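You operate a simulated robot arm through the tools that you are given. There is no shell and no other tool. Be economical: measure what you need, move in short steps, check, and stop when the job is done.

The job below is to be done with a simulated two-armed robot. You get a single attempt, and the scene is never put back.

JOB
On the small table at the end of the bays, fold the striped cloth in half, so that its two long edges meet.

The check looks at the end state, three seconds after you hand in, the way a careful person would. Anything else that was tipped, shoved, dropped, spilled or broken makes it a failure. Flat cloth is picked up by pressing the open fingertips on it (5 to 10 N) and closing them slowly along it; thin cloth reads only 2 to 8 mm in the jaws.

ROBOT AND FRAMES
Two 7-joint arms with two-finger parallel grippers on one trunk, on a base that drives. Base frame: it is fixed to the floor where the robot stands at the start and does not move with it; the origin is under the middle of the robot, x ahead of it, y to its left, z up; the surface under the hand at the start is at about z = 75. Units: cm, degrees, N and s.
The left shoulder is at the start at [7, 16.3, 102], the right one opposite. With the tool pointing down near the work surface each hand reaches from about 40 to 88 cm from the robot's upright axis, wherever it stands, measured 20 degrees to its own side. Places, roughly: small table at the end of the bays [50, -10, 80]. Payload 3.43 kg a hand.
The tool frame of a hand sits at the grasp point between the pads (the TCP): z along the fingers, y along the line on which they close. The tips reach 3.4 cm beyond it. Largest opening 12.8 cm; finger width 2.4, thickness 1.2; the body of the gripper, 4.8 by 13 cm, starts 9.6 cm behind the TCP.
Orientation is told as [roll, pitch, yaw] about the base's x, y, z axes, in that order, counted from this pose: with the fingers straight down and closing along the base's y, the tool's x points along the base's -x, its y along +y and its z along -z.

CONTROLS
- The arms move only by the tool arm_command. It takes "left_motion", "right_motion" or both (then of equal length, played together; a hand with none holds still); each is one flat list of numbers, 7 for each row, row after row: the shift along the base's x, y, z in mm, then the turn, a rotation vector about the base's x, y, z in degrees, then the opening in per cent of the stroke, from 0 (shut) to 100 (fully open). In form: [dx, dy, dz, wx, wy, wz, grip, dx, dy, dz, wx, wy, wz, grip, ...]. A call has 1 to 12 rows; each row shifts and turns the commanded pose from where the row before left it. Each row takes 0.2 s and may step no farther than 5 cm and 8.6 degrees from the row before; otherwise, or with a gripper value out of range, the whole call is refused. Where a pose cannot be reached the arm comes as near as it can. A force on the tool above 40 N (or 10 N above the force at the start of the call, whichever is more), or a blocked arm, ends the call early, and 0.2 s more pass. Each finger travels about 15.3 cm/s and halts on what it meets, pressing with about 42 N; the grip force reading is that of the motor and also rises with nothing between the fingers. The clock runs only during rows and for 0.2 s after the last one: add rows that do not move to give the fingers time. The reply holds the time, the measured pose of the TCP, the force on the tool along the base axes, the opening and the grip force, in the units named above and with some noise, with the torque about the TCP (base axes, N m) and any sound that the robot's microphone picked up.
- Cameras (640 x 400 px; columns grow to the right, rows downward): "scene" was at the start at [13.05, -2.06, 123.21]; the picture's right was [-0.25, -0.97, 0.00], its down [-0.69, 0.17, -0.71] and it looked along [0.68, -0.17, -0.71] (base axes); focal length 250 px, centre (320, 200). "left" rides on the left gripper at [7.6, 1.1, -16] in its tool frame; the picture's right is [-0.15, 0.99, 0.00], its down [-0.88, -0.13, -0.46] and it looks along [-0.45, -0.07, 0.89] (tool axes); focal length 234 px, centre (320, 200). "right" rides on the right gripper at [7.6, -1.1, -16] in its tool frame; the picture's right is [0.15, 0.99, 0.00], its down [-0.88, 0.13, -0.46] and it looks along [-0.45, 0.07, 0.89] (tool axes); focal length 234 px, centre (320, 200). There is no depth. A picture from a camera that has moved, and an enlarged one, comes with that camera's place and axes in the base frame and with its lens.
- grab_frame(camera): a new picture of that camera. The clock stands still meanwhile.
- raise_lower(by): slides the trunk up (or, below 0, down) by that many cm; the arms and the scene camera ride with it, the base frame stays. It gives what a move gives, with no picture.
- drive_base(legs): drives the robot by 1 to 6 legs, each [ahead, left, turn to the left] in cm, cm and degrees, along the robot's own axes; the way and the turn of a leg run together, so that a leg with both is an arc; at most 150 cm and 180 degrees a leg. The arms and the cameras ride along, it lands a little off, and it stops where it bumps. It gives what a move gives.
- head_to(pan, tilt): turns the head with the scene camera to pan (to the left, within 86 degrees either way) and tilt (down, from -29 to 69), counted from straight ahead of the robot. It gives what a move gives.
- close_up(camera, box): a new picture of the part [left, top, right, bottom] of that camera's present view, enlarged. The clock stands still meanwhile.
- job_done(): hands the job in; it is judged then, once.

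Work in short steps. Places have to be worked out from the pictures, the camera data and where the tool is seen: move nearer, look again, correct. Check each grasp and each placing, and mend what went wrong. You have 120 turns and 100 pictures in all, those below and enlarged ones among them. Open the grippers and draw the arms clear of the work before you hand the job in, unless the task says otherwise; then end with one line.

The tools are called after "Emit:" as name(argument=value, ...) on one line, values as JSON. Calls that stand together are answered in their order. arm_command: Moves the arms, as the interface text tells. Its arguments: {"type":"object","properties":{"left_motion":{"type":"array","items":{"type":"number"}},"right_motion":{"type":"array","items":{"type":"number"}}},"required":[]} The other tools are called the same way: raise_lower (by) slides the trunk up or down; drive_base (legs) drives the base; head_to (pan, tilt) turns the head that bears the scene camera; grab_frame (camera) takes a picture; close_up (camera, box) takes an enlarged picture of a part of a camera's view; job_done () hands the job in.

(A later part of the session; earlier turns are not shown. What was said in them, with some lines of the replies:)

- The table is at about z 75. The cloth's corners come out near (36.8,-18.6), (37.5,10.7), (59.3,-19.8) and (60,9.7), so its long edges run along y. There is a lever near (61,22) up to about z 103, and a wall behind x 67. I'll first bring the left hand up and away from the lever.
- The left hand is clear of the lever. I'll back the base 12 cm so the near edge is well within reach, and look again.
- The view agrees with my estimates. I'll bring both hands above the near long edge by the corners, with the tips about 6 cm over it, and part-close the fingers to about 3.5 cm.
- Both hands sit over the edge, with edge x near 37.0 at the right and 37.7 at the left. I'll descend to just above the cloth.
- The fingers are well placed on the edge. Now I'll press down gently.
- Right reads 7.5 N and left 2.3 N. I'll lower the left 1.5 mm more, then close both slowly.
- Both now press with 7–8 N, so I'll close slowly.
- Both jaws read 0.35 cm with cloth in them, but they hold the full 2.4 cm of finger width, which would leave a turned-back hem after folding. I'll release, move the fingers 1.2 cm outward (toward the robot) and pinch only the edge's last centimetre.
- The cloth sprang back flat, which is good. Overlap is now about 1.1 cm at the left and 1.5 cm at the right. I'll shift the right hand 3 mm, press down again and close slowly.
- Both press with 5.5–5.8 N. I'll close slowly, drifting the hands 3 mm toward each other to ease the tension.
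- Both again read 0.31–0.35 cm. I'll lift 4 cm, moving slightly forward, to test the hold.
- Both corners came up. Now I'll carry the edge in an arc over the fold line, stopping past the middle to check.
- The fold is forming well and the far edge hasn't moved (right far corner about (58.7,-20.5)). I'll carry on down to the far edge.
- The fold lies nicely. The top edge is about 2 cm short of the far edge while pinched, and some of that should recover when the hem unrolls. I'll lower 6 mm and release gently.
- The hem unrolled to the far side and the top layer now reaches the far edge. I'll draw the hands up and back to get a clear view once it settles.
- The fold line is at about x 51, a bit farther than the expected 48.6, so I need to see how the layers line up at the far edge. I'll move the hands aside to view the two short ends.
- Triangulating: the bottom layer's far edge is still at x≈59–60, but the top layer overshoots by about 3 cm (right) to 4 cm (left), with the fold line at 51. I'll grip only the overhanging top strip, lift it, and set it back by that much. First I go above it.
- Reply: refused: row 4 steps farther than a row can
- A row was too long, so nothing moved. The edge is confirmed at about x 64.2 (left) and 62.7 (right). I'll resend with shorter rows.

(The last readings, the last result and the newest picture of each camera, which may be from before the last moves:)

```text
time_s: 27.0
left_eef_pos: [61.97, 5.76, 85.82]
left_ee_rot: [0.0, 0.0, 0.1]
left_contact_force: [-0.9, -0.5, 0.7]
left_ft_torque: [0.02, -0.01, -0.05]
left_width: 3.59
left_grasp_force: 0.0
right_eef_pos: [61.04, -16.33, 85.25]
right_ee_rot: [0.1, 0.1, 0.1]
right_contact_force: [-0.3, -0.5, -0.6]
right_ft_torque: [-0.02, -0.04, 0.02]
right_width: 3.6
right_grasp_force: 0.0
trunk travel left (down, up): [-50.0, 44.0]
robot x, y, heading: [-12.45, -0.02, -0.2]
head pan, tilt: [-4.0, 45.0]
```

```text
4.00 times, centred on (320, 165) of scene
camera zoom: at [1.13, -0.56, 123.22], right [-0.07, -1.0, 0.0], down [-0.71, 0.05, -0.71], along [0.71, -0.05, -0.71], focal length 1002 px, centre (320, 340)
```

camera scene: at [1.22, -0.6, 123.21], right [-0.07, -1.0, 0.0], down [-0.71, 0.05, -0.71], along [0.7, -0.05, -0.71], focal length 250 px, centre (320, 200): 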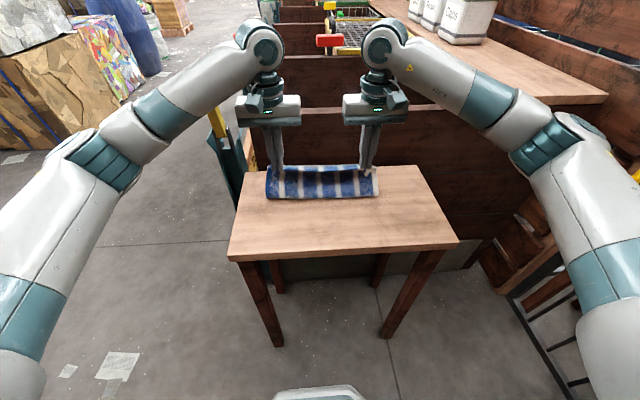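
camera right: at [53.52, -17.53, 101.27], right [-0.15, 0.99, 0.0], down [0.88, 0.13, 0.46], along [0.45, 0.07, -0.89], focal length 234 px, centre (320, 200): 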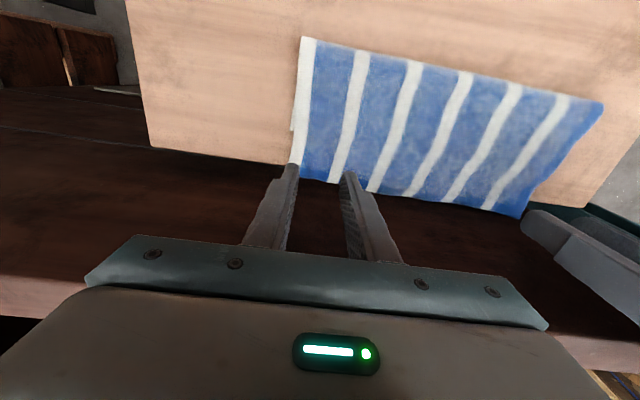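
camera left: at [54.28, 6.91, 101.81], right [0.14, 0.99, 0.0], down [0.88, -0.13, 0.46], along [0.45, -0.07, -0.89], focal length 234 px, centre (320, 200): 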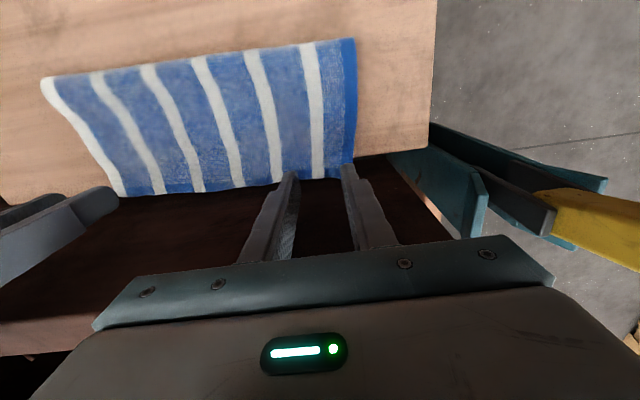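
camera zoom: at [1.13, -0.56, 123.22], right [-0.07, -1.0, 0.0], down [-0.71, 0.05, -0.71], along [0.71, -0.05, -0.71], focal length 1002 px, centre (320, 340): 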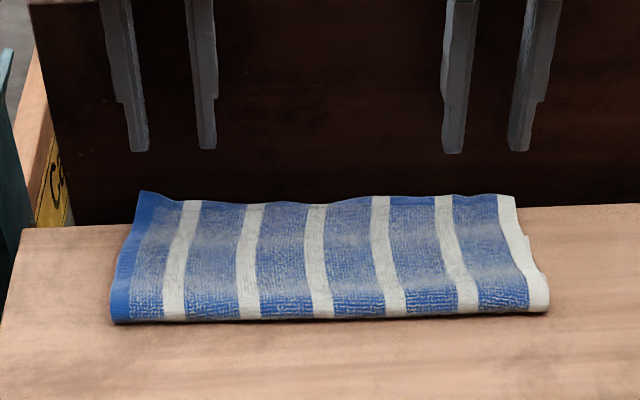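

The fingers straddle the top overhang beyond the bottom layer. I'll pull the left back 5 mm so its tips stay over the table, then descend and press.

Emit:
arm_command(left_motion=[-5, 0, -30, 0, 0, 0, 28, 0, 0, -30, 0, 0, 0, 28, 0, 0, -7, 0, 0, 0, 28, 0, 0, -3, 0, 0, 0, 28, 0, 0, 0, 0, 0, 0, 28], right_motion=[0, 0, -30, 0, 0, 0, 28, 0, 0, -25, 0, 0, 0, 28, 0, 0, -7, 0, 0, 0, 28, 0, 0, -3, 0, 0, 0, 28, 0, 0, 0, 0, 0, 0, 28])

Emit:
close_up(camera="scene", box=[240, 115, 400, 215])

```text
time_s: 27.6
left_eef_pos: [61.54, 5.59, 81.94]
left_ee_rot: [-0.3, -1.2, 0.1]
left_contact_force: [-2.9, 0.3, 12.0]
left_ft_torque: [0.19, -0.7, 0.04]
left_width: 3.61
left_grasp_force: 0.1
right_eef_pos: [61.38, -16.38, 81.86]
right_ee_rot: [0.3, -1.6, -0.1]
right_contact_force: [-2.5, 0.9, 10.6]
right_ft_torque: [-0.22, -0.66, 0.0]
right_width: 3.56
right_grasp_force: 0.0
trunk travel left (down, up): [-50.0, 44.0]
robot x, y, heading: [-11.97, -0.05, 0.3]
head pan, tilt: [-4.0, 45.0]
stopped in row 2 (right hand): the force on the tool passed its limit at 57 N (the readings are from after the stop); the commanded pose is now the measured one
```

```text
4.00 times, centred on (320, 165) of scene
camera zoom: at [0.83, -0.61, 123.29], right [-0.07, -1.0, 0.0], down [-0.7, 0.05, -0.71], along [0.71, -0.05, -0.71], focal length 1002 px, centre (320, 340)
```

zoom: 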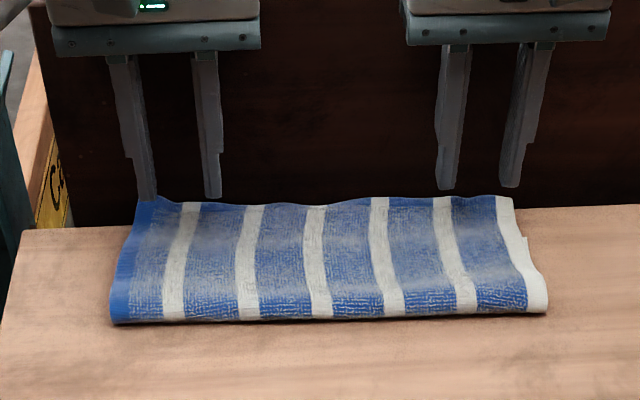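

Both hands stopped at TCP z≈81.9, so the gripper bodies (bottom about 91.5) met the top of the wall; it must begin near x 63.5. I'll back up, then tilt both hands about 21° with fingers forward so the bodies stay clear of the wall.

Emit:
arm_command(left_motion=[0, 0, 10, 0, 0, 0, 28, 0, 0, 20, 0, 0, 0, 28, -5, 0, 10, 0, -7, 0, 28, 0, 0, 0, 0, -7, 0, 28, 0, 0, 0, 0, -7, 0, 28, 0, 0, 0, 0, 0, 0, 28], right_motion=[0, 0, 10, 0, 0, 0, 28, 0, 0, 20, 0, 0, 0, 28, -12, 0, 10, 0, -7, 0, 28, 0, 0, 0, 0, -7, 0, 28, 0, 0, 0, 0, -7, 0, 28, 0, 0, 0, 0, 0, 0, 28])

Emit:
grab_frame(camera="scene")

Emit:
grab_frame(camera="left")

Emit:
grab_frame(camera="right")

```text
time_s: 29.0
left_eef_pos: [61.28, 5.71, 85.29]
left_ee_rot: [-0.3, -21.9, 0.2]
left_contact_force: [0.1, -1.2, 0.2]
left_ft_torque: [0.01, -0.01, 0.06]
left_width: 3.58
left_grasp_force: 0.0
right_eef_pos: [60.33, -16.51, 85.41]
right_ee_rot: [0.4, -22.2, -0.2]
right_contact_force: [0.9, 0.3, 0.2]
right_ft_torque: [-0.01, 0.0, -0.01]
right_width: 3.58
right_grasp_force: 0.0
trunk travel left (down, up): [-50.0, 44.0]
robot x, y, heading: [-11.92, -0.09, 0.2]
head pan, tilt: [-4.0, 45.0]
```

```text
64 pictures are left
camera scene: at [1.25, -0.62, 123.21], right [-0.07, -1.0, 0.0], down [-0.71, 0.05, -0.71], along [0.7, -0.05, -0.71], focal length 250 px, centre (320, 200)
```

scene: 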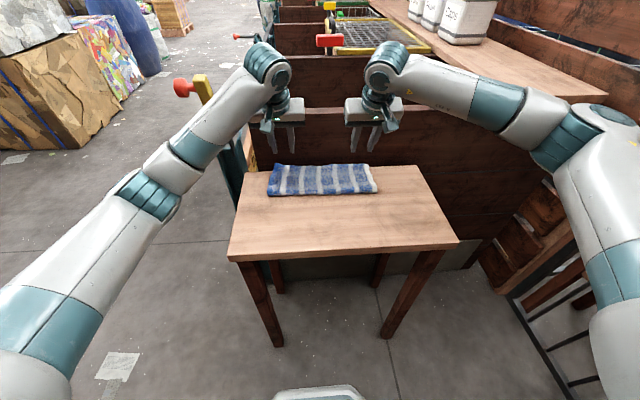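

```text
63 pictures are left
camera left: at [48.23, 6.85, 97.28], right [0.13, 0.99, 0.05], down [0.65, -0.13, 0.75], along [0.75, -0.07, -0.66], focal length 234 px, centre (320, 200)
```

left: 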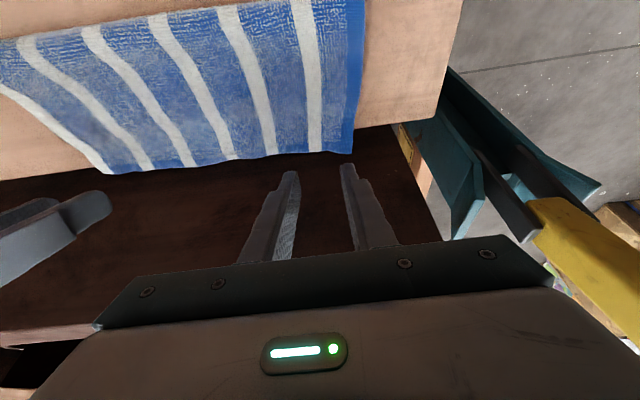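

```text
62 pictures are left
camera right: at [47.39, -17.7, 97.29], right [-0.14, 0.99, -0.05], down [0.64, 0.13, 0.76], along [0.75, 0.07, -0.65], focal length 234 px, centre (320, 200)
```

right: 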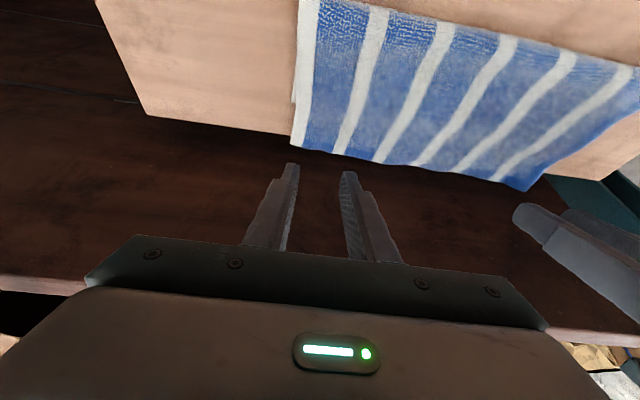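

The tilt worked and the view shows the strip ahead of the tips. I'll shift back a few mm for wall clearance and descend slowly.

Emit:
arm_command(left_motion=[-5, 0, -20, 0, 0, 0, 28, 0, 0, -20, 0, 0, 0, 28, 0, 0, -10, 0, 0, 0, 28, 0, 0, -6, 0, 0, 0, 28, 0, 0, -3, 0, 0, 0, 28, 0, 0, 0, 0, 0, 0, 28], right_motion=[-3, 0, -20, 0, 0, 0, 28, 0, 0, -20, 0, 0, 0, 28, 0, 0, -10, 0, 0, 0, 28, 0, 0, -6, 0, 0, 0, 28, 0, 0, -3, 0, 0, 0, 28, 0, 0, 0, 0, 0, 0, 28])

Emit:
close_up(camera="scene", box=[240, 115, 400, 215])

Emit:
grab_frame(camera="left")

Emit:
grab_frame(camera="right")

```text
time_s: 30.4
left_eef_pos: [60.53, 5.59, 79.62]
left_ee_rot: [-0.3, -22.0, 0.2]
left_contact_force: [1.1, 0.5, 1.2]
left_ft_torque: [-0.02, -0.03, -0.03]
left_width: 3.58
left_grasp_force: 0.0
right_eef_pos: [60.08, -16.57, 79.66]
right_ee_rot: [0.3, -22.1, 0.1]
right_contact_force: [-0.5, 0.1, 0.8]
right_ft_torque: [-0.01, 0.0, 0.01]
right_width: 3.61
right_grasp_force: 0.1
trunk travel left (down, up): [-50.0, 44.0]
robot x, y, heading: [-12.27, -0.09, 0.0]
head pan, tilt: [-4.0, 45.0]
```

```text
4.00 times, centred on (320, 165) of scene
camera zoom: at [1.21, -0.63, 123.22], right [-0.07, -1.0, 0.0], down [-0.71, 0.05, -0.71], along [0.71, -0.05, -0.71], focal length 1002 px, centre (320, 340)
```

zoom: 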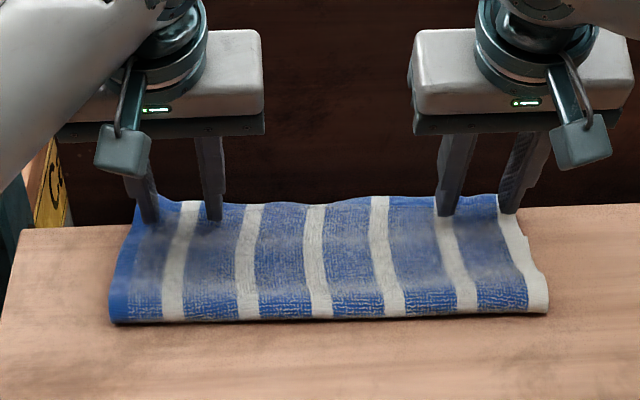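

```text
60 pictures are left
camera left: at [47.71, 6.85, 91.55], right [0.14, 0.99, 0.05], down [0.65, -0.13, 0.75], along [0.75, -0.07, -0.66], focal length 234 px, centre (320, 200)
```

left: 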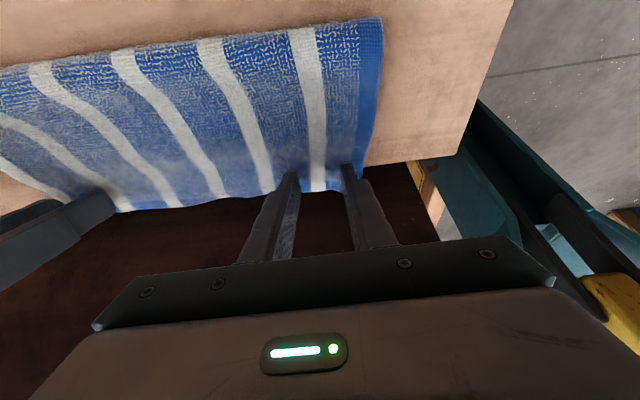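

```text
59 pictures are left
camera right: at [47.12, -17.68, 91.51], right [-0.14, 0.99, -0.05], down [0.64, 0.13, 0.75], along [0.75, 0.07, -0.65], focal length 234 px, centre (320, 200)
```

right: 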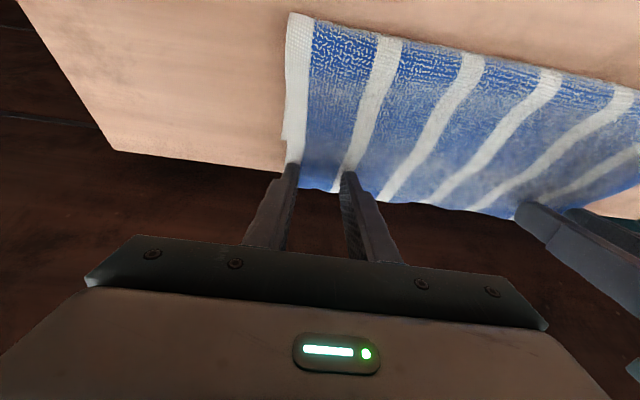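

The tips are just touching the strip. I'll press 5 mm more in small steps.

Emit:
arm_command(left_motion=[0, 0, -2, 0, 0, 0, 28, 0, 0, -2, 0, 0, 0, 28, 0, 0, -1.5, 0, 0, 0, 28, 0, 0, 0, 0, 0, 0, 28], right_motion=[0, 0, -2, 0, 0, 0, 28, 0, 0, -2, 0, 0, 0, 28, 0, 0, -1.5, 0, 0, 0, 28, 0, 0, 0, 0, 0, 0, 28])

```text
time_s: 31.4
left_eef_pos: [60.73, 5.48, 78.95]
left_ee_rot: [-0.2, -21.8, 0.2]
left_contact_force: [0.2, -0.8, 1.6]
left_ft_torque: [0.0, 0.03, -0.01]
left_width: 3.59
left_grasp_force: 0.2
right_eef_pos: [60.17, -16.53, 78.98]
right_ee_rot: [0.4, -22.1, 0.0]
right_contact_force: [-1.1, 0.3, 0.6]
right_ft_torque: [-0.01, 0.0, -0.02]
right_width: 3.56
right_grasp_force: 0.1
trunk travel left (down, up): [-50.0, 44.0]
robot x, y, heading: [-12.12, -0.27, 0.0]
head pan, tilt: [-4.0, 45.0]
```

Still only about 1 N; a little farther down.

Emit:
arm_command(left_motion=[0, 0, -1.5, 0, 0, 0, 28, 0, 0, -1.5, 0, 0, 0, 28, 0, 0, 0, 0, 0, 0, 28], right_motion=[0, 0, -1.5, 0, 0, 0, 28, 0, 0, -1.5, 0, 0, 0, 28, 0, 0, 0, 0, 0, 0, 28])

```text
time_s: 32.2
left_eef_pos: [60.69, 5.51, 78.83]
left_ee_rot: [-0.2, -22.0, 0.1]
left_contact_force: [1.3, 0.5, 6.1]
left_ft_torque: [0.09, -0.06, -0.03]
left_width: 3.6
left_grasp_force: 0.0
right_eef_pos: [60.07, -16.49, 79.01]
right_ee_rot: [0.4, -22.3, -0.1]
right_contact_force: [-0.6, -0.6, 6.9]
right_ft_torque: [-0.1, -0.02, -0.01]
right_width: 3.61
right_grasp_force: 0.3
trunk travel left (down, up): [-50.0, 44.0]
robot x, y, heading: [-12.17, 0.47, 0.1]
head pan, tilt: [-4.0, 45.0]
```

6–7 N on both. I'll close slowly with the same small inward drift.

Emit:
arm_command(left_motion=[0, -0.3, 0, 0, 0, 0, 25, 0, -0.3, 0, 0, 0, 0, 22, 0, -0.3, 0, 0, 0, 0, 19, 0, -0.3, 0, 0, 0, 0, 16, 0, -0.3, 0, 0, 0, 0, 13, 0, -0.3, 0, 0, 0, 0, 10, 0, -0.3, 0, 0, 0, 0, 7, 0, -0.3, 0, 0, 0, 0, 4, 0, -0.3, 0, 0, 0, 0, 2, 0, -0.3, 0, 0, 0, 0, 0, 0, 0, 0, 0, 0, 0, 0, 0, 0, 0, 0, 0, 0, 0], right_motion=[0, 0.3, 0, 0, 0, 0, 25, 0, 0.3, 0, 0, 0, 0, 22, 0, 0.3, 0, 0, 0, 0, 19, 0, 0.3, 0, 0, 0, 0, 16, 0, 0.3, 0, 0, 0, 0, 13, 0, 0.3, 0, 0, 0, 0, 10, 0, 0.3, 0, 0, 0, 0, 7, 0, 0.3, 0, 0, 0, 0, 4, 0, 0.3, 0, 0, 0, 0, 2, 0, 0.3, 0, 0, 0, 0, 0, 0, 0, 0, 0, 0, 0, 0, 0, 0, 0, 0, 0, 0, 0])

Emit:
close_up(camera="scene", box=[240, 115, 400, 215])

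Emit:
grab_frame(camera="right")

Emit:
grab_frame(camera="left")

```text
time_s: 34.8
left_eef_pos: [60.54, 5.28, 78.91]
left_ee_rot: [-0.3, -22.0, 0.2]
left_contact_force: [-1.1, -1.3, 8.3]
left_ft_torque: [-0.03, 0.06, 0.0]
left_width: 0.32
left_grasp_force: 38.1
right_eef_pos: [59.9, -16.15, 78.96]
right_ee_rot: [0.3, -22.3, 0.0]
right_contact_force: [0.9, -0.5, 10.2]
right_ft_torque: [-0.02, -0.07, -0.03]
right_width: 0.34
right_grasp_force: 37.9
trunk travel left (down, up): [-50.0, 44.0]
robot x, y, heading: [-12.09, -0.17, -0.0]
head pan, tilt: [-4.0, 45.0]
```

```text
4.00 times, centred on (320, 165) of scene
camera zoom: at [0.97, -0.63, 123.25], right [-0.07, -1.0, 0.0], down [-0.7, 0.05, -0.71], along [0.71, -0.05, -0.71], focal length 1002 px, centre (320, 340)
```

zoom: 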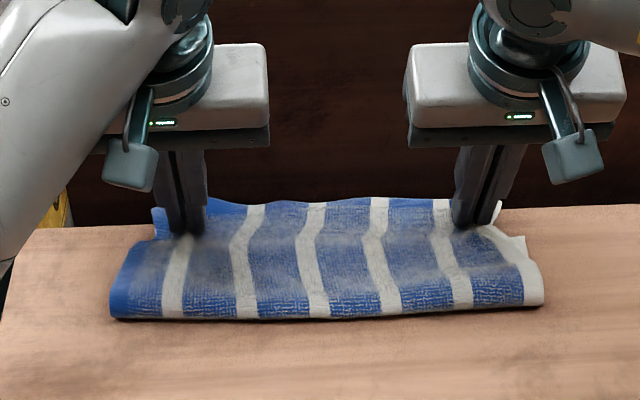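

```text
57 pictures are left
camera right: at [46.93, -17.4, 90.72], right [-0.14, 0.99, -0.05], down [0.64, 0.13, 0.76], along [0.75, 0.07, -0.65], focal length 234 px, centre (320, 200)
```

right: 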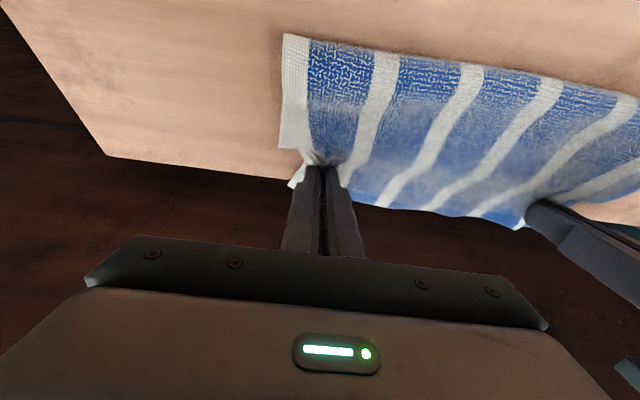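

```text
56 pictures are left
camera left: at [47.55, 6.56, 90.76], right [0.14, 0.99, 0.05], down [0.65, -0.13, 0.75], along [0.75, -0.07, -0.66], focal length 234 px, centre (320, 200)
```

left: 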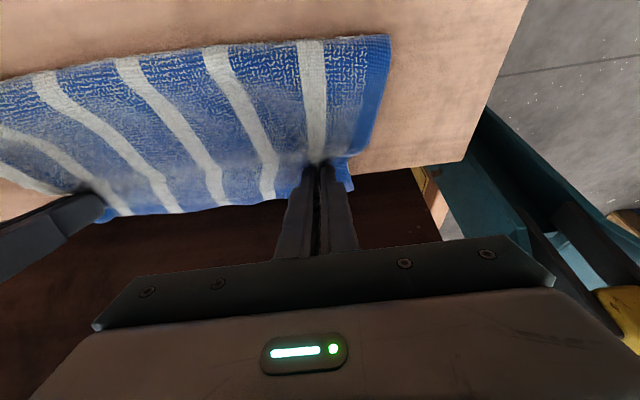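

Both hold cloth, and the bottom layer's corner appears free. I'll lift 6 cm while coming back 2 cm, then see what comes up.

Emit:
arm_command(left_motion=[0, 0, 10, 0, 0, 0, 0, -3, 0, 10, 0, 0, 0, 0, -4, 0, 10, 0, 0, 0, 0, -5, 0, 10, 0, 0, 0, 0, -5, 0, 10, 0, 0, 0, 0, -5, 0, 10, 0, 0, 0, 0, 0, 0, 0, 0, 0, 0, 0], right_motion=[0, 0, 10, 0, 0, 0, 0, -3, 0, 10, 0, 0, 0, 0, -4, 0, 10, 0, 0, 0, 0, -5, 0, 10, 0, 0, 0, 0, -5, 0, 10, 0, 0, 0, 0, -5, 0, 10, 0, 0, 0, 0, 0, 0, 0, 0, 0, 0, 0])

Emit:
close_up(camera="scene", box=[240, 115, 400, 215])

Emit:
grab_frame(camera="right")

Emit:
grab_frame(camera="left")

```text
time_s: 36.4
left_eef_pos: [58.39, 5.35, 84.66]
left_ee_rot: [-0.3, -21.7, 0.1]
left_contact_force: [-0.6, -1.8, -0.6]
left_ft_torque: [-0.07, 0.0, -0.02]
left_width: 0.35
left_grasp_force: 37.8
right_eef_pos: [57.91, -16.23, 84.66]
right_ee_rot: [0.4, -22.0, -0.1]
right_contact_force: [0.5, 1.8, -0.5]
right_ft_torque: [0.09, 0.02, -0.03]
right_width: 0.33
right_grasp_force: 37.6
trunk travel left (down, up): [-50.0, 44.0]
robot x, y, heading: [-11.97, 0.13, 0.3]
head pan, tilt: [-4.0, 45.0]
```

```text
4.00 times, centred on (320, 165) of scene
camera zoom: at [1.24, -0.63, 123.21], right [-0.07, -1.0, 0.0], down [-0.71, 0.05, -0.71], along [0.7, -0.05, -0.71], focal length 1002 px, centre (320, 340)
```

zoom: 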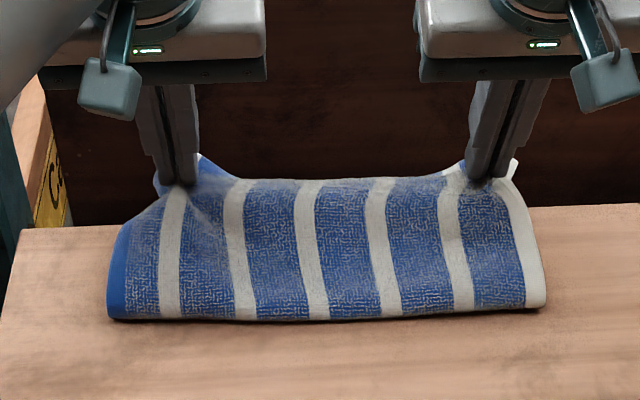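

```text
54 pictures are left
camera right: at [44.9, -17.41, 96.57], right [-0.14, 0.99, -0.05], down [0.64, 0.13, 0.75], along [0.75, 0.07, -0.65], focal length 234 px, centre (320, 200)
```

right: 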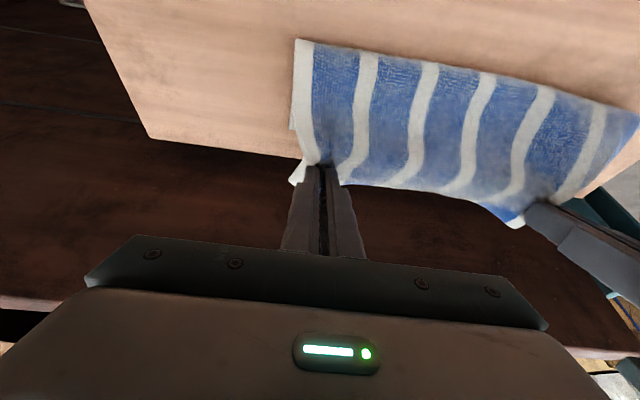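

```text
53 pictures are left
camera left: at [45.52, 6.6, 96.61], right [0.14, 0.99, 0.05], down [0.65, -0.13, 0.75], along [0.75, -0.07, -0.66], focal length 234 px, centre (320, 200)
```

left: 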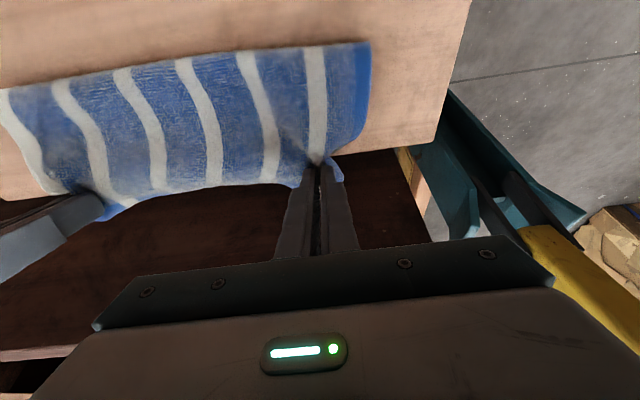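

Only the top layer came up. I'll come back further so the fold unrolls toward x≈48.5, then set it forward and down with the edge about 4 cm short of its last place.

Emit:
arm_command(left_motion=[-15, 0, 8, 0, 0, 0, 0, -15, 0, 6, 0, 0, 0, 0, -15, 0, 0, 0, 0, 0, 0, -15, 0, 0, 0, 0, 0, 0, 0, 0, 0, 0, 0, 0, 0, 0, 0, 0, 0, 0, 0, 0], right_motion=[-15, 0, 8, 0, 0, 0, 0, -15, 0, 6, 0, 0, 0, 0, -15, 0, 0, 0, 0, 0, 0, -15, 0, 0, 0, 0, 0, 0, 0, 0, 0, 0, 0, 0, 0, 0, 0, 0, 0, 0, 0, 0])

Emit:
close_up(camera="scene", box=[240, 125, 400, 225])

Emit:
grab_frame(camera="right")

```text
time_s: 37.8
left_eef_pos: [52.45, 5.5, 86.04]
left_ee_rot: [-0.4, -21.9, 0.1]
left_contact_force: [0.2, -2.9, 0.1]
left_ft_torque: [-0.07, -0.03, -0.04]
left_width: 0.31
left_grasp_force: 38.1
right_eef_pos: [51.86, -16.2, 86.07]
right_ee_rot: [0.4, -22.3, -0.1]
right_contact_force: [0.6, 1.9, 0.1]
right_ft_torque: [0.06, -0.01, -0.01]
right_width: 0.33
right_grasp_force: 38.3
trunk travel left (down, up): [-50.0, 44.0]
robot x, y, heading: [-12.26, -0.42, 0.5]
head pan, tilt: [-4.0, 45.0]
```

```text
4.00 times, centred on (320, 175) of scene
camera zoom: at [1.18, -0.63, 123.22], right [-0.07, -1.0, 0.0], down [-0.71, 0.05, -0.71], along [0.71, -0.05, -0.71], focal length 1002 px, centre (320, 300)
```

zoom: 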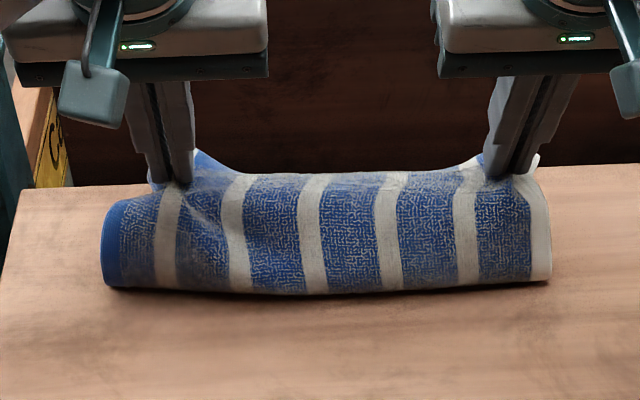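

```text
51 pictures are left
camera right: at [38.85, -17.44, 98.02], right [-0.14, 0.99, -0.05], down [0.64, 0.13, 0.76], along [0.75, 0.07, -0.65], focal length 234 px, centre (320, 200)
```

right: 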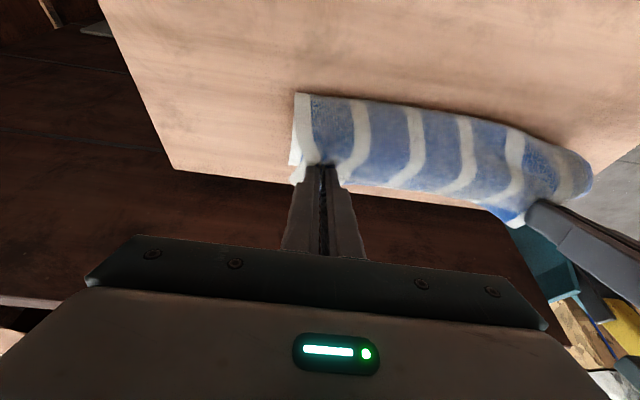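

The fold front is back at x≈49. Now I'll set the edge forward and down to x≈56.5 at the grip, and not release yet.

Emit:
arm_command(left_motion=[5, 0, -10, 0, 0, 0, 0, 8, 0, -12, 0, 0, 0, 0, 10, 0, -12, 0, 0, 0, 0, 10, 0, -12, 0, 0, 0, 0, 8, 0, -8, 0, 0, 0, 0, 0, 0, -4, 0, 0, 0, 0, 0, 0, 0, 0, 0, 0, 0], right_motion=[5, 0, -10, 0, 0, 0, 0, 8, 0, -12, 0, 0, 0, 0, 10, 0, -12, 0, 0, 0, 0, 10, 0, -12, 0, 0, 0, 0, 8, 0, -8, 0, 0, 0, 0, 0, 0, -4, 0, 0, 0, 0, 0, 0, 0, 0, 0, 0, 0])

Emit:
close_up(camera="scene", box=[240, 125, 400, 225])

Emit:
grab_frame(camera="right")

Emit:
grab_frame(camera="left")

```text
time_s: 39.4
left_eef_pos: [56.59, 5.17, 80.42]
left_ee_rot: [-0.3, -21.9, 0.1]
left_contact_force: [-0.4, -1.4, -0.3]
left_ft_torque: [-0.09, 0.02, -0.01]
left_width: 0.3
left_grasp_force: 37.5
right_eef_pos: [56.05, -16.23, 80.35]
right_ee_rot: [0.4, -22.1, -0.1]
right_contact_force: [-0.3, 1.2, -0.5]
right_ft_torque: [0.06, -0.01, -0.02]
right_width: 0.34
right_grasp_force: 38.2
trunk travel left (down, up): [-50.0, 44.0]
robot x, y, heading: [-11.66, -0.08, 0.2]
head pan, tilt: [-4.0, 45.0]
```

```text
4.00 times, centred on (320, 175) of scene
camera zoom: at [1.21, -0.63, 123.22], right [-0.07, -1.0, 0.0], down [-0.71, 0.05, -0.71], along [0.71, -0.05, -0.71], focal length 1002 px, centre (320, 300)
```

zoom: 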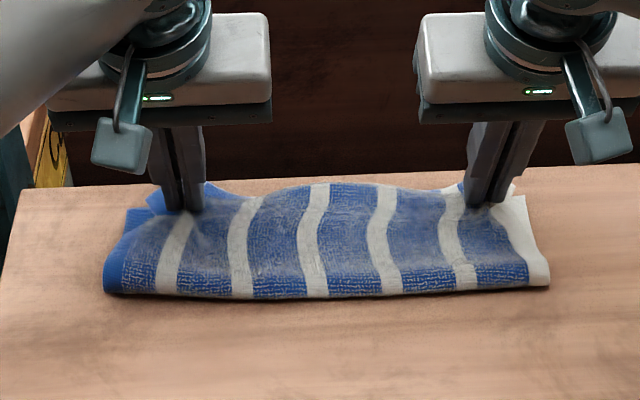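

```text
49 pictures are left
camera right: at [42.99, -17.41, 92.23], right [-0.14, 0.99, -0.05], down [0.64, 0.13, 0.75], along [0.75, 0.07, -0.65], focal length 234 px, centre (320, 200)
```

right: 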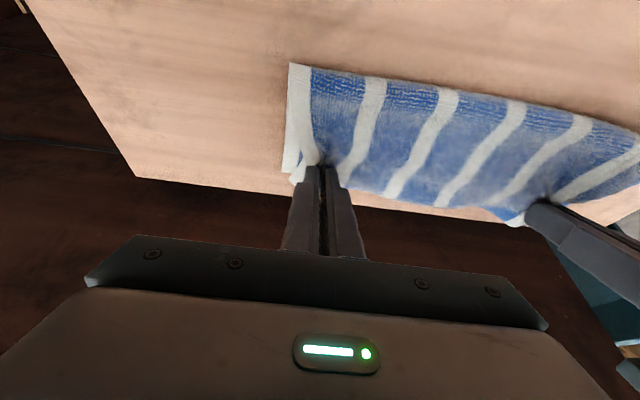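

```text
48 pictures are left
camera left: at [43.54, 6.5, 92.31], right [0.14, 0.99, 0.05], down [0.65, -0.13, 0.75], along [0.75, -0.07, -0.66], focal length 234 px, centre (320, 200)
```

left: 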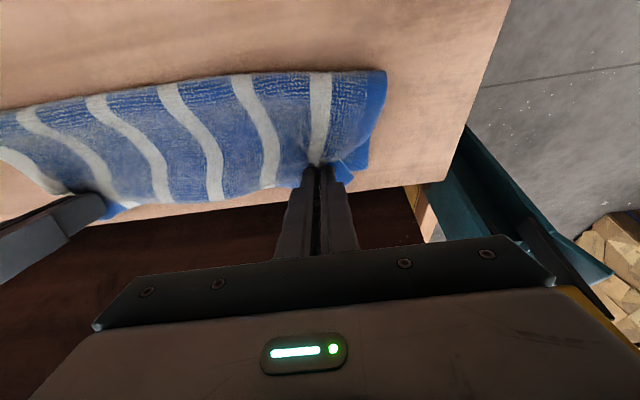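

The bottom layer is still at x≈59.6–60.1. The fold front is at about 50, and the top tends to spring out about 2–3 cm on release, so I'll set the grip about 2 cm further back, rolling the fold toward the robot first.

Emit:
arm_command(left_motion=[-8, 1, 12, 0, 0, 0, 0, -12, 1, 10, 0, 0, 0, 0, -15, 1, 0, 0, 0, 0, 0, -12, 1, -5, 0, 0, 0, 0, 0, 1, -8, 0, 0, 0, 0, 5, 1, -5, 0, 0, 0, 0, 10, 0, -4, 0, 0, 0, 0, 12, 0, -4, 0, 0, 0, 0, 0, 0, 0, 0, 0, 0, 0], right_motion=[-8, -1, 12, 0, 0, 0, 0, -12, -1, 10, 0, 0, 0, 0, -15, -1, 0, 0, 0, 0, 0, -12, -1, -5, 0, 0, 0, 0, 0, 0, -8, 0, 0, 0, 0, 5, 0, -5, 0, 0, 0, 0, 10, 0, -4, 0, 0, 0, 0, 12, 0, -4, 0, 0, 0, 0, 0, 0, 0, 0, 0, 0, 0])

Emit:
close_up(camera="scene", box=[240, 125, 400, 225])

Emit:
grab_frame(camera="left")

```text
time_s: 41.4
left_eef_pos: [54.48, 6.01, 79.81]
left_ee_rot: [-0.3, -21.9, 0.1]
left_contact_force: [0.4, -8.3, -1.1]
left_ft_torque: [-0.31, 0.02, -0.1]
left_width: 0.33
left_grasp_force: 37.6
right_eef_pos: [54.07, -16.59, 79.92]
right_ee_rot: [0.4, -22.2, -0.1]
right_contact_force: [-0.3, 8.1, -0.2]
right_ft_torque: [0.3, -0.01, -0.01]
right_width: 0.34
right_grasp_force: 37.6
trunk travel left (down, up): [-50.0, 44.0]
robot x, y, heading: [-11.68, -0.06, -0.1]
head pan, tilt: [-4.0, 45.0]
```

```text
4.00 times, centred on (320, 175) of scene
camera zoom: at [1.18, -0.63, 123.22], right [-0.07, -1.0, 0.0], down [-0.71, 0.05, -0.71], along [0.71, -0.05, -0.71], focal length 1002 px, centre (320, 300)
```

zoom: 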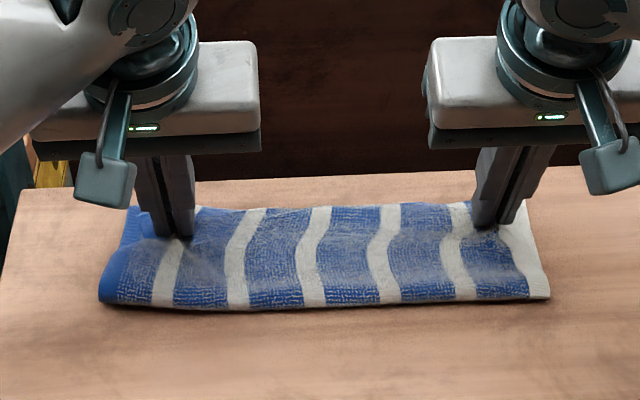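

```text
46 pictures are left
camera left: at [41.5, 7.23, 91.74], right [0.14, 0.99, 0.05], down [0.65, -0.13, 0.75], along [0.75, -0.07, -0.66], focal length 234 px, centre (320, 200)
```

left: 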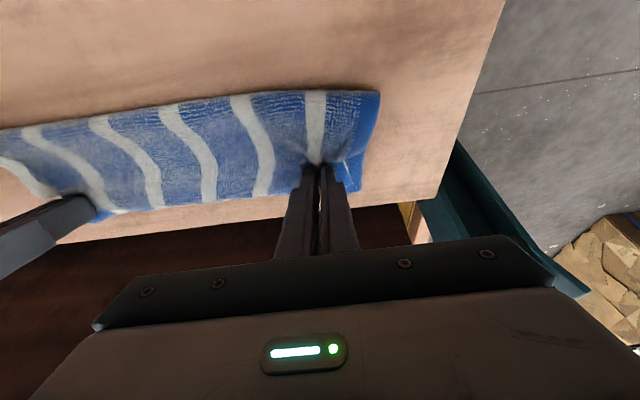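

The top edge now lines up with the bottom far edge and the fold front is at about 48–50. I'll release gently and lift straight up.

Emit:
arm_command(left_motion=[0, 0, -3, 0, 0, 0, 0, 0, 0, 0, 0, 0, 0, 4, 0, 0, 0, 0, 0, 0, 10, 0, 0, 0, 0, 0, 0, 18, 0, 0, 8, 0, 0, 0, 24, 0, 0, 20, 0, 0, 0, 24, 0, 0, 30, 0, 0, 0, 24, 0, 0, 40, 0, 0, 0, 24, -40, 0, 10, 0, 0, 0, 24, -40, 0, 0, 0, 0, 0, 24, 0, 0, 0, 0, 0, 0, 24], right_motion=[0, 0, -3, 0, 0, 0, 0, 0, 0, 0, 0, 0, 0, 4, 0, 0, 0, 0, 0, 0, 10, 0, 0, 0, 0, 0, 0, 18, 0, 0, 8, 0, 0, 0, 24, 0, 0, 20, 0, 0, 0, 24, 0, 0, 30, 0, 0, 0, 24, 0, 0, 40, 0, 0, 0, 24, -40, 0, 10, 0, 0, 0, 24, -40, 0, 0, 0, 0, 0, 24, 0, 0, 0, 0, 0, 0, 24])

Emit:
close_up(camera="scene", box=[240, 125, 400, 225])

Emit:
grab_frame(camera="left")

Emit:
grab_frame(camera="right")

```text
time_s: 43.8
left_eef_pos: [46.5, 5.86, 90.16]
left_ee_rot: [-0.2, -21.8, 0.2]
left_contact_force: [-0.2, -0.3, 0.6]
left_ft_torque: [-0.02, 0.01, -0.02]
left_width: 3.08
left_grasp_force: 0.1
right_eef_pos: [46.01, -16.59, 90.31]
right_ee_rot: [0.3, -22.1, -0.1]
right_contact_force: [0.0, 0.3, 0.0]
right_ft_torque: [0.02, 0.04, 0.02]
right_width: 3.06
right_grasp_force: 0.1
trunk travel left (down, up): [-50.0, 44.0]
robot x, y, heading: [-12.22, 0.29, 0.2]
head pan, tilt: [-4.0, 45.0]
```

```text
4.00 times, centred on (320, 175) of scene
camera zoom: at [1.27, -0.62, 123.21], right [-0.07, -1.0, 0.0], down [-0.71, 0.05, -0.71], along [0.7, -0.05, -0.71], focal length 1002 px, centre (320, 300)
```

zoom: 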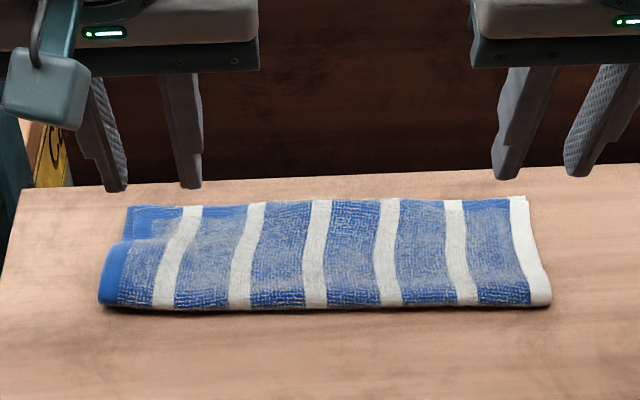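

```text
44 pictures are left
camera left: at [33.5, 7.09, 102.21], right [0.13, 0.99, 0.05], down [0.65, -0.13, 0.75], along [0.75, -0.07, -0.66], focal length 234 px, centre (320, 200)
```

left: 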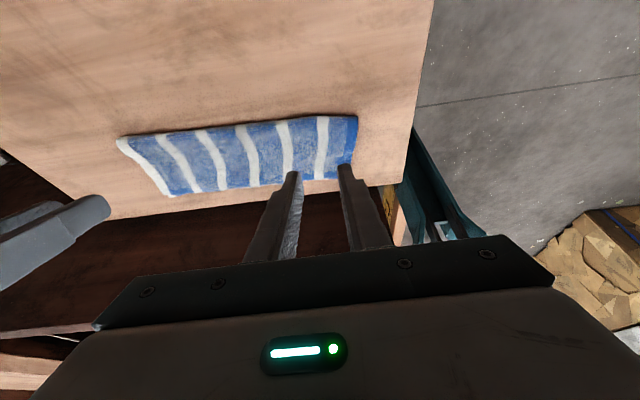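

```text
43 pictures are left
camera right: at [33.09, -17.72, 102.21], right [-0.14, 0.99, -0.05], down [0.64, 0.13, 0.75], along [0.75, 0.07, -0.65], focal length 234 px, centre (320, 200)
```

right: 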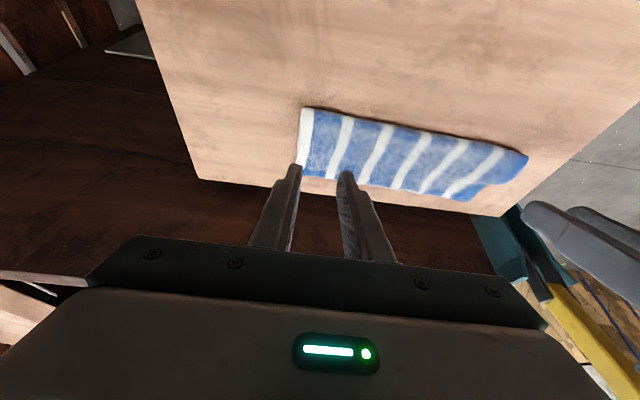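

The right end aligns nearly perfectly, but the left far corner of the top layer looks turned under. I'll draw the hands back and look more closely.

Emit:
arm_command(left_motion=[-30, 0, 15, 0, 7, 0, 24, -30, 0, 15, 0, 7, 0, 24, -30, 0, 0, 0, 7, 0, 24, 0, 0, 0, 0, 0, 0, 24], right_motion=[-30, 0, 15, 0, 7, 0, 24, -30, 0, 15, 0, 7, 0, 24, -30, 0, 0, 0, 7, 0, 24, 0, 0, 0, 0, 0, 0, 24])

Emit:
close_up(camera="scene", box=[255, 155, 335, 205])

Emit:
grab_frame(camera="left")

```text
time_s: 44.8
left_eef_pos: [37.43, 5.98, 93.5]
left_ee_rot: [-0.3, -0.8, 0.2]
left_contact_force: [0.5, -0.8, 0.2]
left_ft_torque: [0.01, 0.04, 0.03]
left_width: 3.07
left_grasp_force: 0.2
right_eef_pos: [37.05, -16.62, 93.31]
right_ee_rot: [0.3, -1.1, -0.1]
right_contact_force: [-0.6, -0.2, 0.2]
right_ft_torque: [-0.03, -0.01, -0.01]
right_width: 3.09
right_grasp_force: 0.1
trunk travel left (down, up): [-50.0, 44.0]
robot x, y, heading: [-12.27, -0.68, 0.3]
head pan, tilt: [-4.0, 45.0]
```

```text
8.00 times, centred on (295, 180) of scene
camera zoom: at [1.19, -0.62, 123.22], right [-0.07, -1.0, 0.0], down [-0.71, 0.05, -0.71], along [0.71, -0.05, -0.71], focal length 2003 px, centre (520, 360)
```

zoom: 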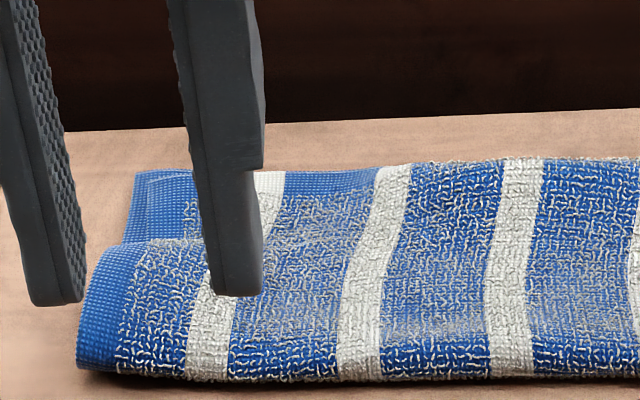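

```text
41 pictures are left
camera left: at [29.56, 7.19, 109.27], right [0.14, 0.99, 0.0], down [0.87, -0.13, 0.47], along [0.46, -0.07, -0.88], focal length 234 px, centre (320, 200)
```

left: 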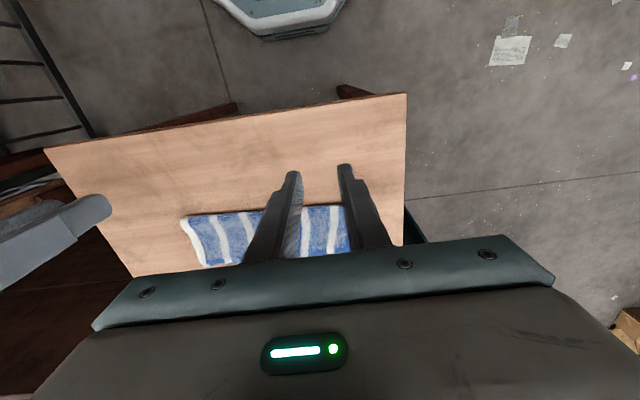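

The left top corner may actually lie flat just inside the bottom corner. I'll move the left hand out of the line of sight.

Emit:
arm_command(left_motion=[-20, 40, 0, 0, 0, 0, 24, -20, 40, 0, 0, 0, 0, 24, 0, 40, 0, 0, 0, 0, 24, 0, 0, 0, 0, 0, 0, 24], right_motion=[-20, -40, 0, 0, 0, 0, 24, -20, -40, 0, 0, 0, 0, 24, 0, -40, 0, 0, 0, 0, 24, 0, 0, 0, 0, 0, 0, 24])

Emit:
close_up(camera="scene", box=[255, 155, 335, 205])

Emit:
close_up(camera="scene", box=[315, 155, 395, 205])

```text
time_s: 45.8
left_eef_pos: [33.55, 17.75, 93.16]
left_ee_rot: [-0.2, -0.7, 0.1]
left_contact_force: [0.4, 0.2, -0.3]
left_ft_torque: [0.01, -0.01, 0.04]
left_width: 3.08
left_grasp_force: 0.0
right_eef_pos: [33.03, -28.75, 93.22]
right_ee_rot: [0.5, -1.1, -0.1]
right_contact_force: [0.8, -0.8, -0.8]
right_ft_torque: [0.01, 0.01, -0.03]
right_width: 3.08
right_grasp_force: 0.1
trunk travel left (down, up): [-50.0, 44.0]
robot x, y, heading: [-11.99, -0.33, -0.0]
head pan, tilt: [-4.0, 45.0]
```

```text
8.00 times, centred on (295, 180) of scene
camera zoom: at [1.27, -0.65, 123.21], right [-0.07, -1.0, 0.0], down [-0.71, 0.05, -0.71], along [0.7, -0.05, -0.71], focal length 2003 px, centre (520, 360)
```

zoom: 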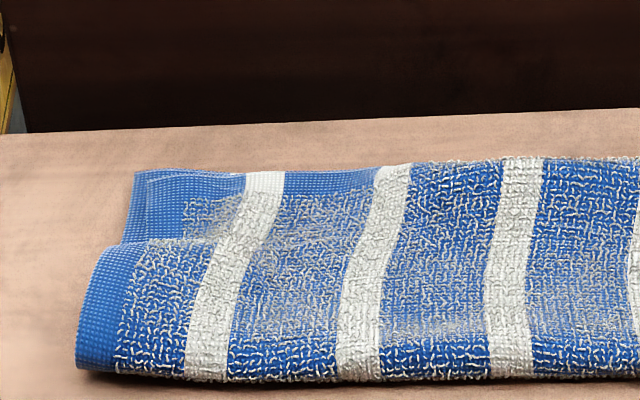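

```text
8.00 times, centred on (355, 180) of scene
camera zoom: at [1.27, -0.65, 123.21], right [-0.07, -1.0, 0.0], down [-0.71, 0.05, -0.71], along [0.7, -0.05, -0.71], focal length 2003 px, centre (40, 360)
```

zoom: 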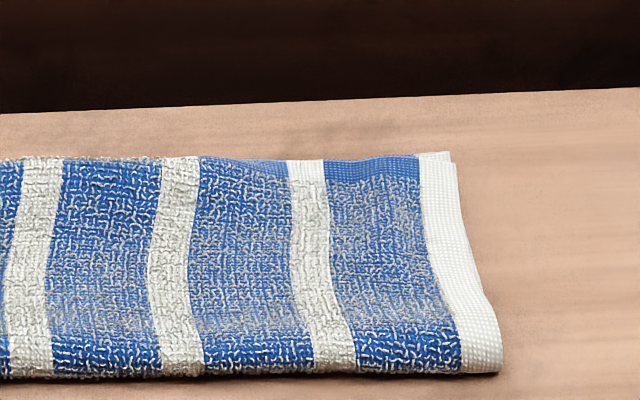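

Both far corners align within about half a centimetre. In the middle a slight hump hides the top hem, so I'll look from above with the right hand camera.

Emit:
arm_command(right_motion=[40, 10, 20, 0, 0, 0, 24, 45, 10, 20, 0, 0, 0, 24, 45, 10, 10, 0, 0, 0, 24, 30, 0, 0, 0, 0, 0, 24, 0, 0, 0, 0, 0, 0, 24])

Emit:
close_up(camera="right", box=[340, 90, 600, 252])

```text
refused: row 2 steps farther than a row can; nothing moved
```

```text
2.46 times, centred on (470, 171) of right
camera zoom: at [25.24, -29.88, 109.01], right [-0.15, 0.99, 0.0], down [0.87, 0.13, 0.47], along [0.47, 0.07, -0.88], focal length 576 px, centre (-49, 271)
```

zoom: 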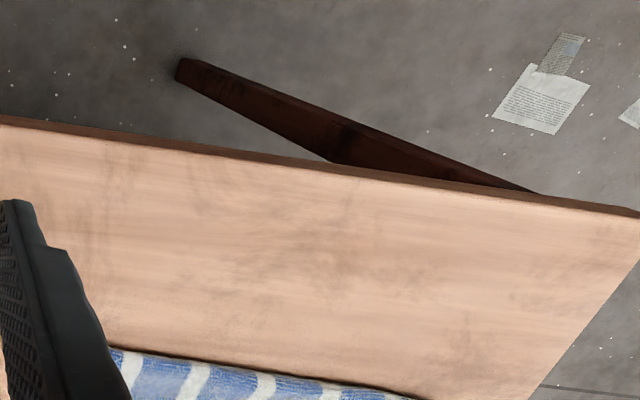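

A row exceeded 5 cm, so I'll resend with smaller steps.

Emit:
arm_command(right_motion=[35, 5, 15, 0, 0, 0, 24, 40, 5, 15, 0, 0, 0, 24, 40, 5, 15, 0, 0, 0, 24, 40, 5, 0, 0, 0, 0, 24, 30, 0, 0, 0, 0, 0, 24, 0, 0, 0, 0, 0, 0, 24])

Emit:
close_up(camera="right", box=[320, 60, 640, 260])

```text
time_s: 47.2
left_eef_pos: [33.64, 17.69, 93.22]
left_ee_rot: [-0.3, -0.9, 0.1]
left_contact_force: [0.2, -1.4, 0.7]
left_ft_torque: [-0.03, -0.01, 0.03]
left_width: 3.09
left_grasp_force: 0.1
right_eef_pos: [51.62, -26.75, 98.14]
right_ee_rot: [0.3, -1.2, -0.1]
right_contact_force: [0.5, -0.5, 0.7]
right_ft_torque: [0.0, -0.02, -0.01]
right_width: 3.06
right_grasp_force: 0.1
trunk travel left (down, up): [-50.0, 44.0]
robot x, y, heading: [-12.29, -0.02, 0.5]
head pan, tilt: [-4.0, 45.0]
```

```text
2.00 times, centred on (480, 160) of right
camera zoom: at [43.74, -27.85, 113.92], right [-0.15, 0.99, 0.0], down [0.87, 0.13, 0.47], along [0.47, 0.07, -0.88], focal length 468 px, centre (0, 280)
```

zoom: 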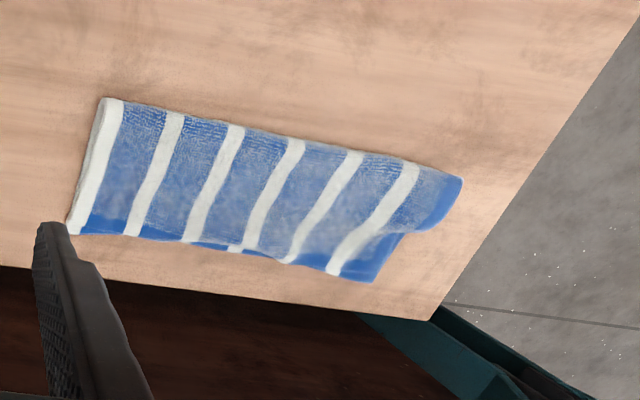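

From above, the short ends are straight, the far corners meet and the edge middle is off by less than 1 cm, which is a proper half fold. I'll open the grippers and draw both arms clear.

Emit:
arm_command(left_motion=[0, 0, 30, 0, 0, 0, 50, 0, 0, 30, 0, 0, 0, 100, 0, 0, 0, 0, 0, 0, 100, 0, 0, 0, 0, 0, 0, 100, 0, 0, 0, 0, 0, 0, 100], right_motion=[-40, 0, 10, 0, 0, 0, 24, -40, 0, 10, 0, 0, 0, 24, -40, 0, 10, 0, 0, 0, 50, -40, 0, 0, 0, 0, 0, 100, 0, 0, 0, 0, 0, 0, 100])

Emit:
grab_frame(camera="scene")

```text
time_s: 48.4
left_eef_pos: [33.62, 17.88, 99.56]
left_ee_rot: [-0.3, -0.8, 0.1]
left_contact_force: [0.8, -0.3, -0.7]
left_ft_torque: [0.0, 0.0, -0.01]
left_width: 12.82
left_grasp_force: 0.0
right_eef_pos: [35.49, -26.74, 100.95]
right_ee_rot: [0.3, -1.0, -0.1]
right_contact_force: [1.1, -0.3, -0.3]
right_ft_torque: [-0.03, 0.0, 0.02]
right_width: 12.79
right_grasp_force: 0.1
trunk travel left (down, up): [-50.0, 44.0]
robot x, y, heading: [-11.89, -0.19, 0.1]
head pan, tilt: [-4.0, 45.0]
```

```text
36 pictures are left
camera scene: at [1.27, -0.59, 123.21], right [-0.07, -1.0, 0.0], down [-0.71, 0.05, -0.71], along [0.7, -0.05, -0.71], focal length 250 px, centre (320, 200)
```

scene: 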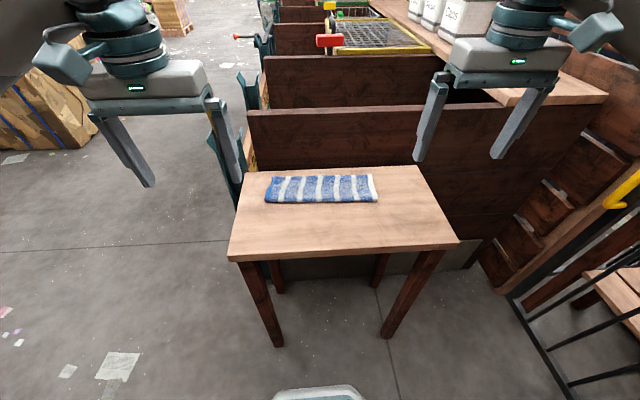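

The cloth lies folded in half, the table and surroundings look as they did at the start, and the arms are clear, so I'm handing in.

Emit:
job_done()

```text
The job is handed in.
```

The striped cloth is folded in half on the small table: its long edges meet within about 1 cm, both grippers are open and the arms are clear; both grippers briefly pressed on the wall behind the table (57 N peak), with no visible shift.
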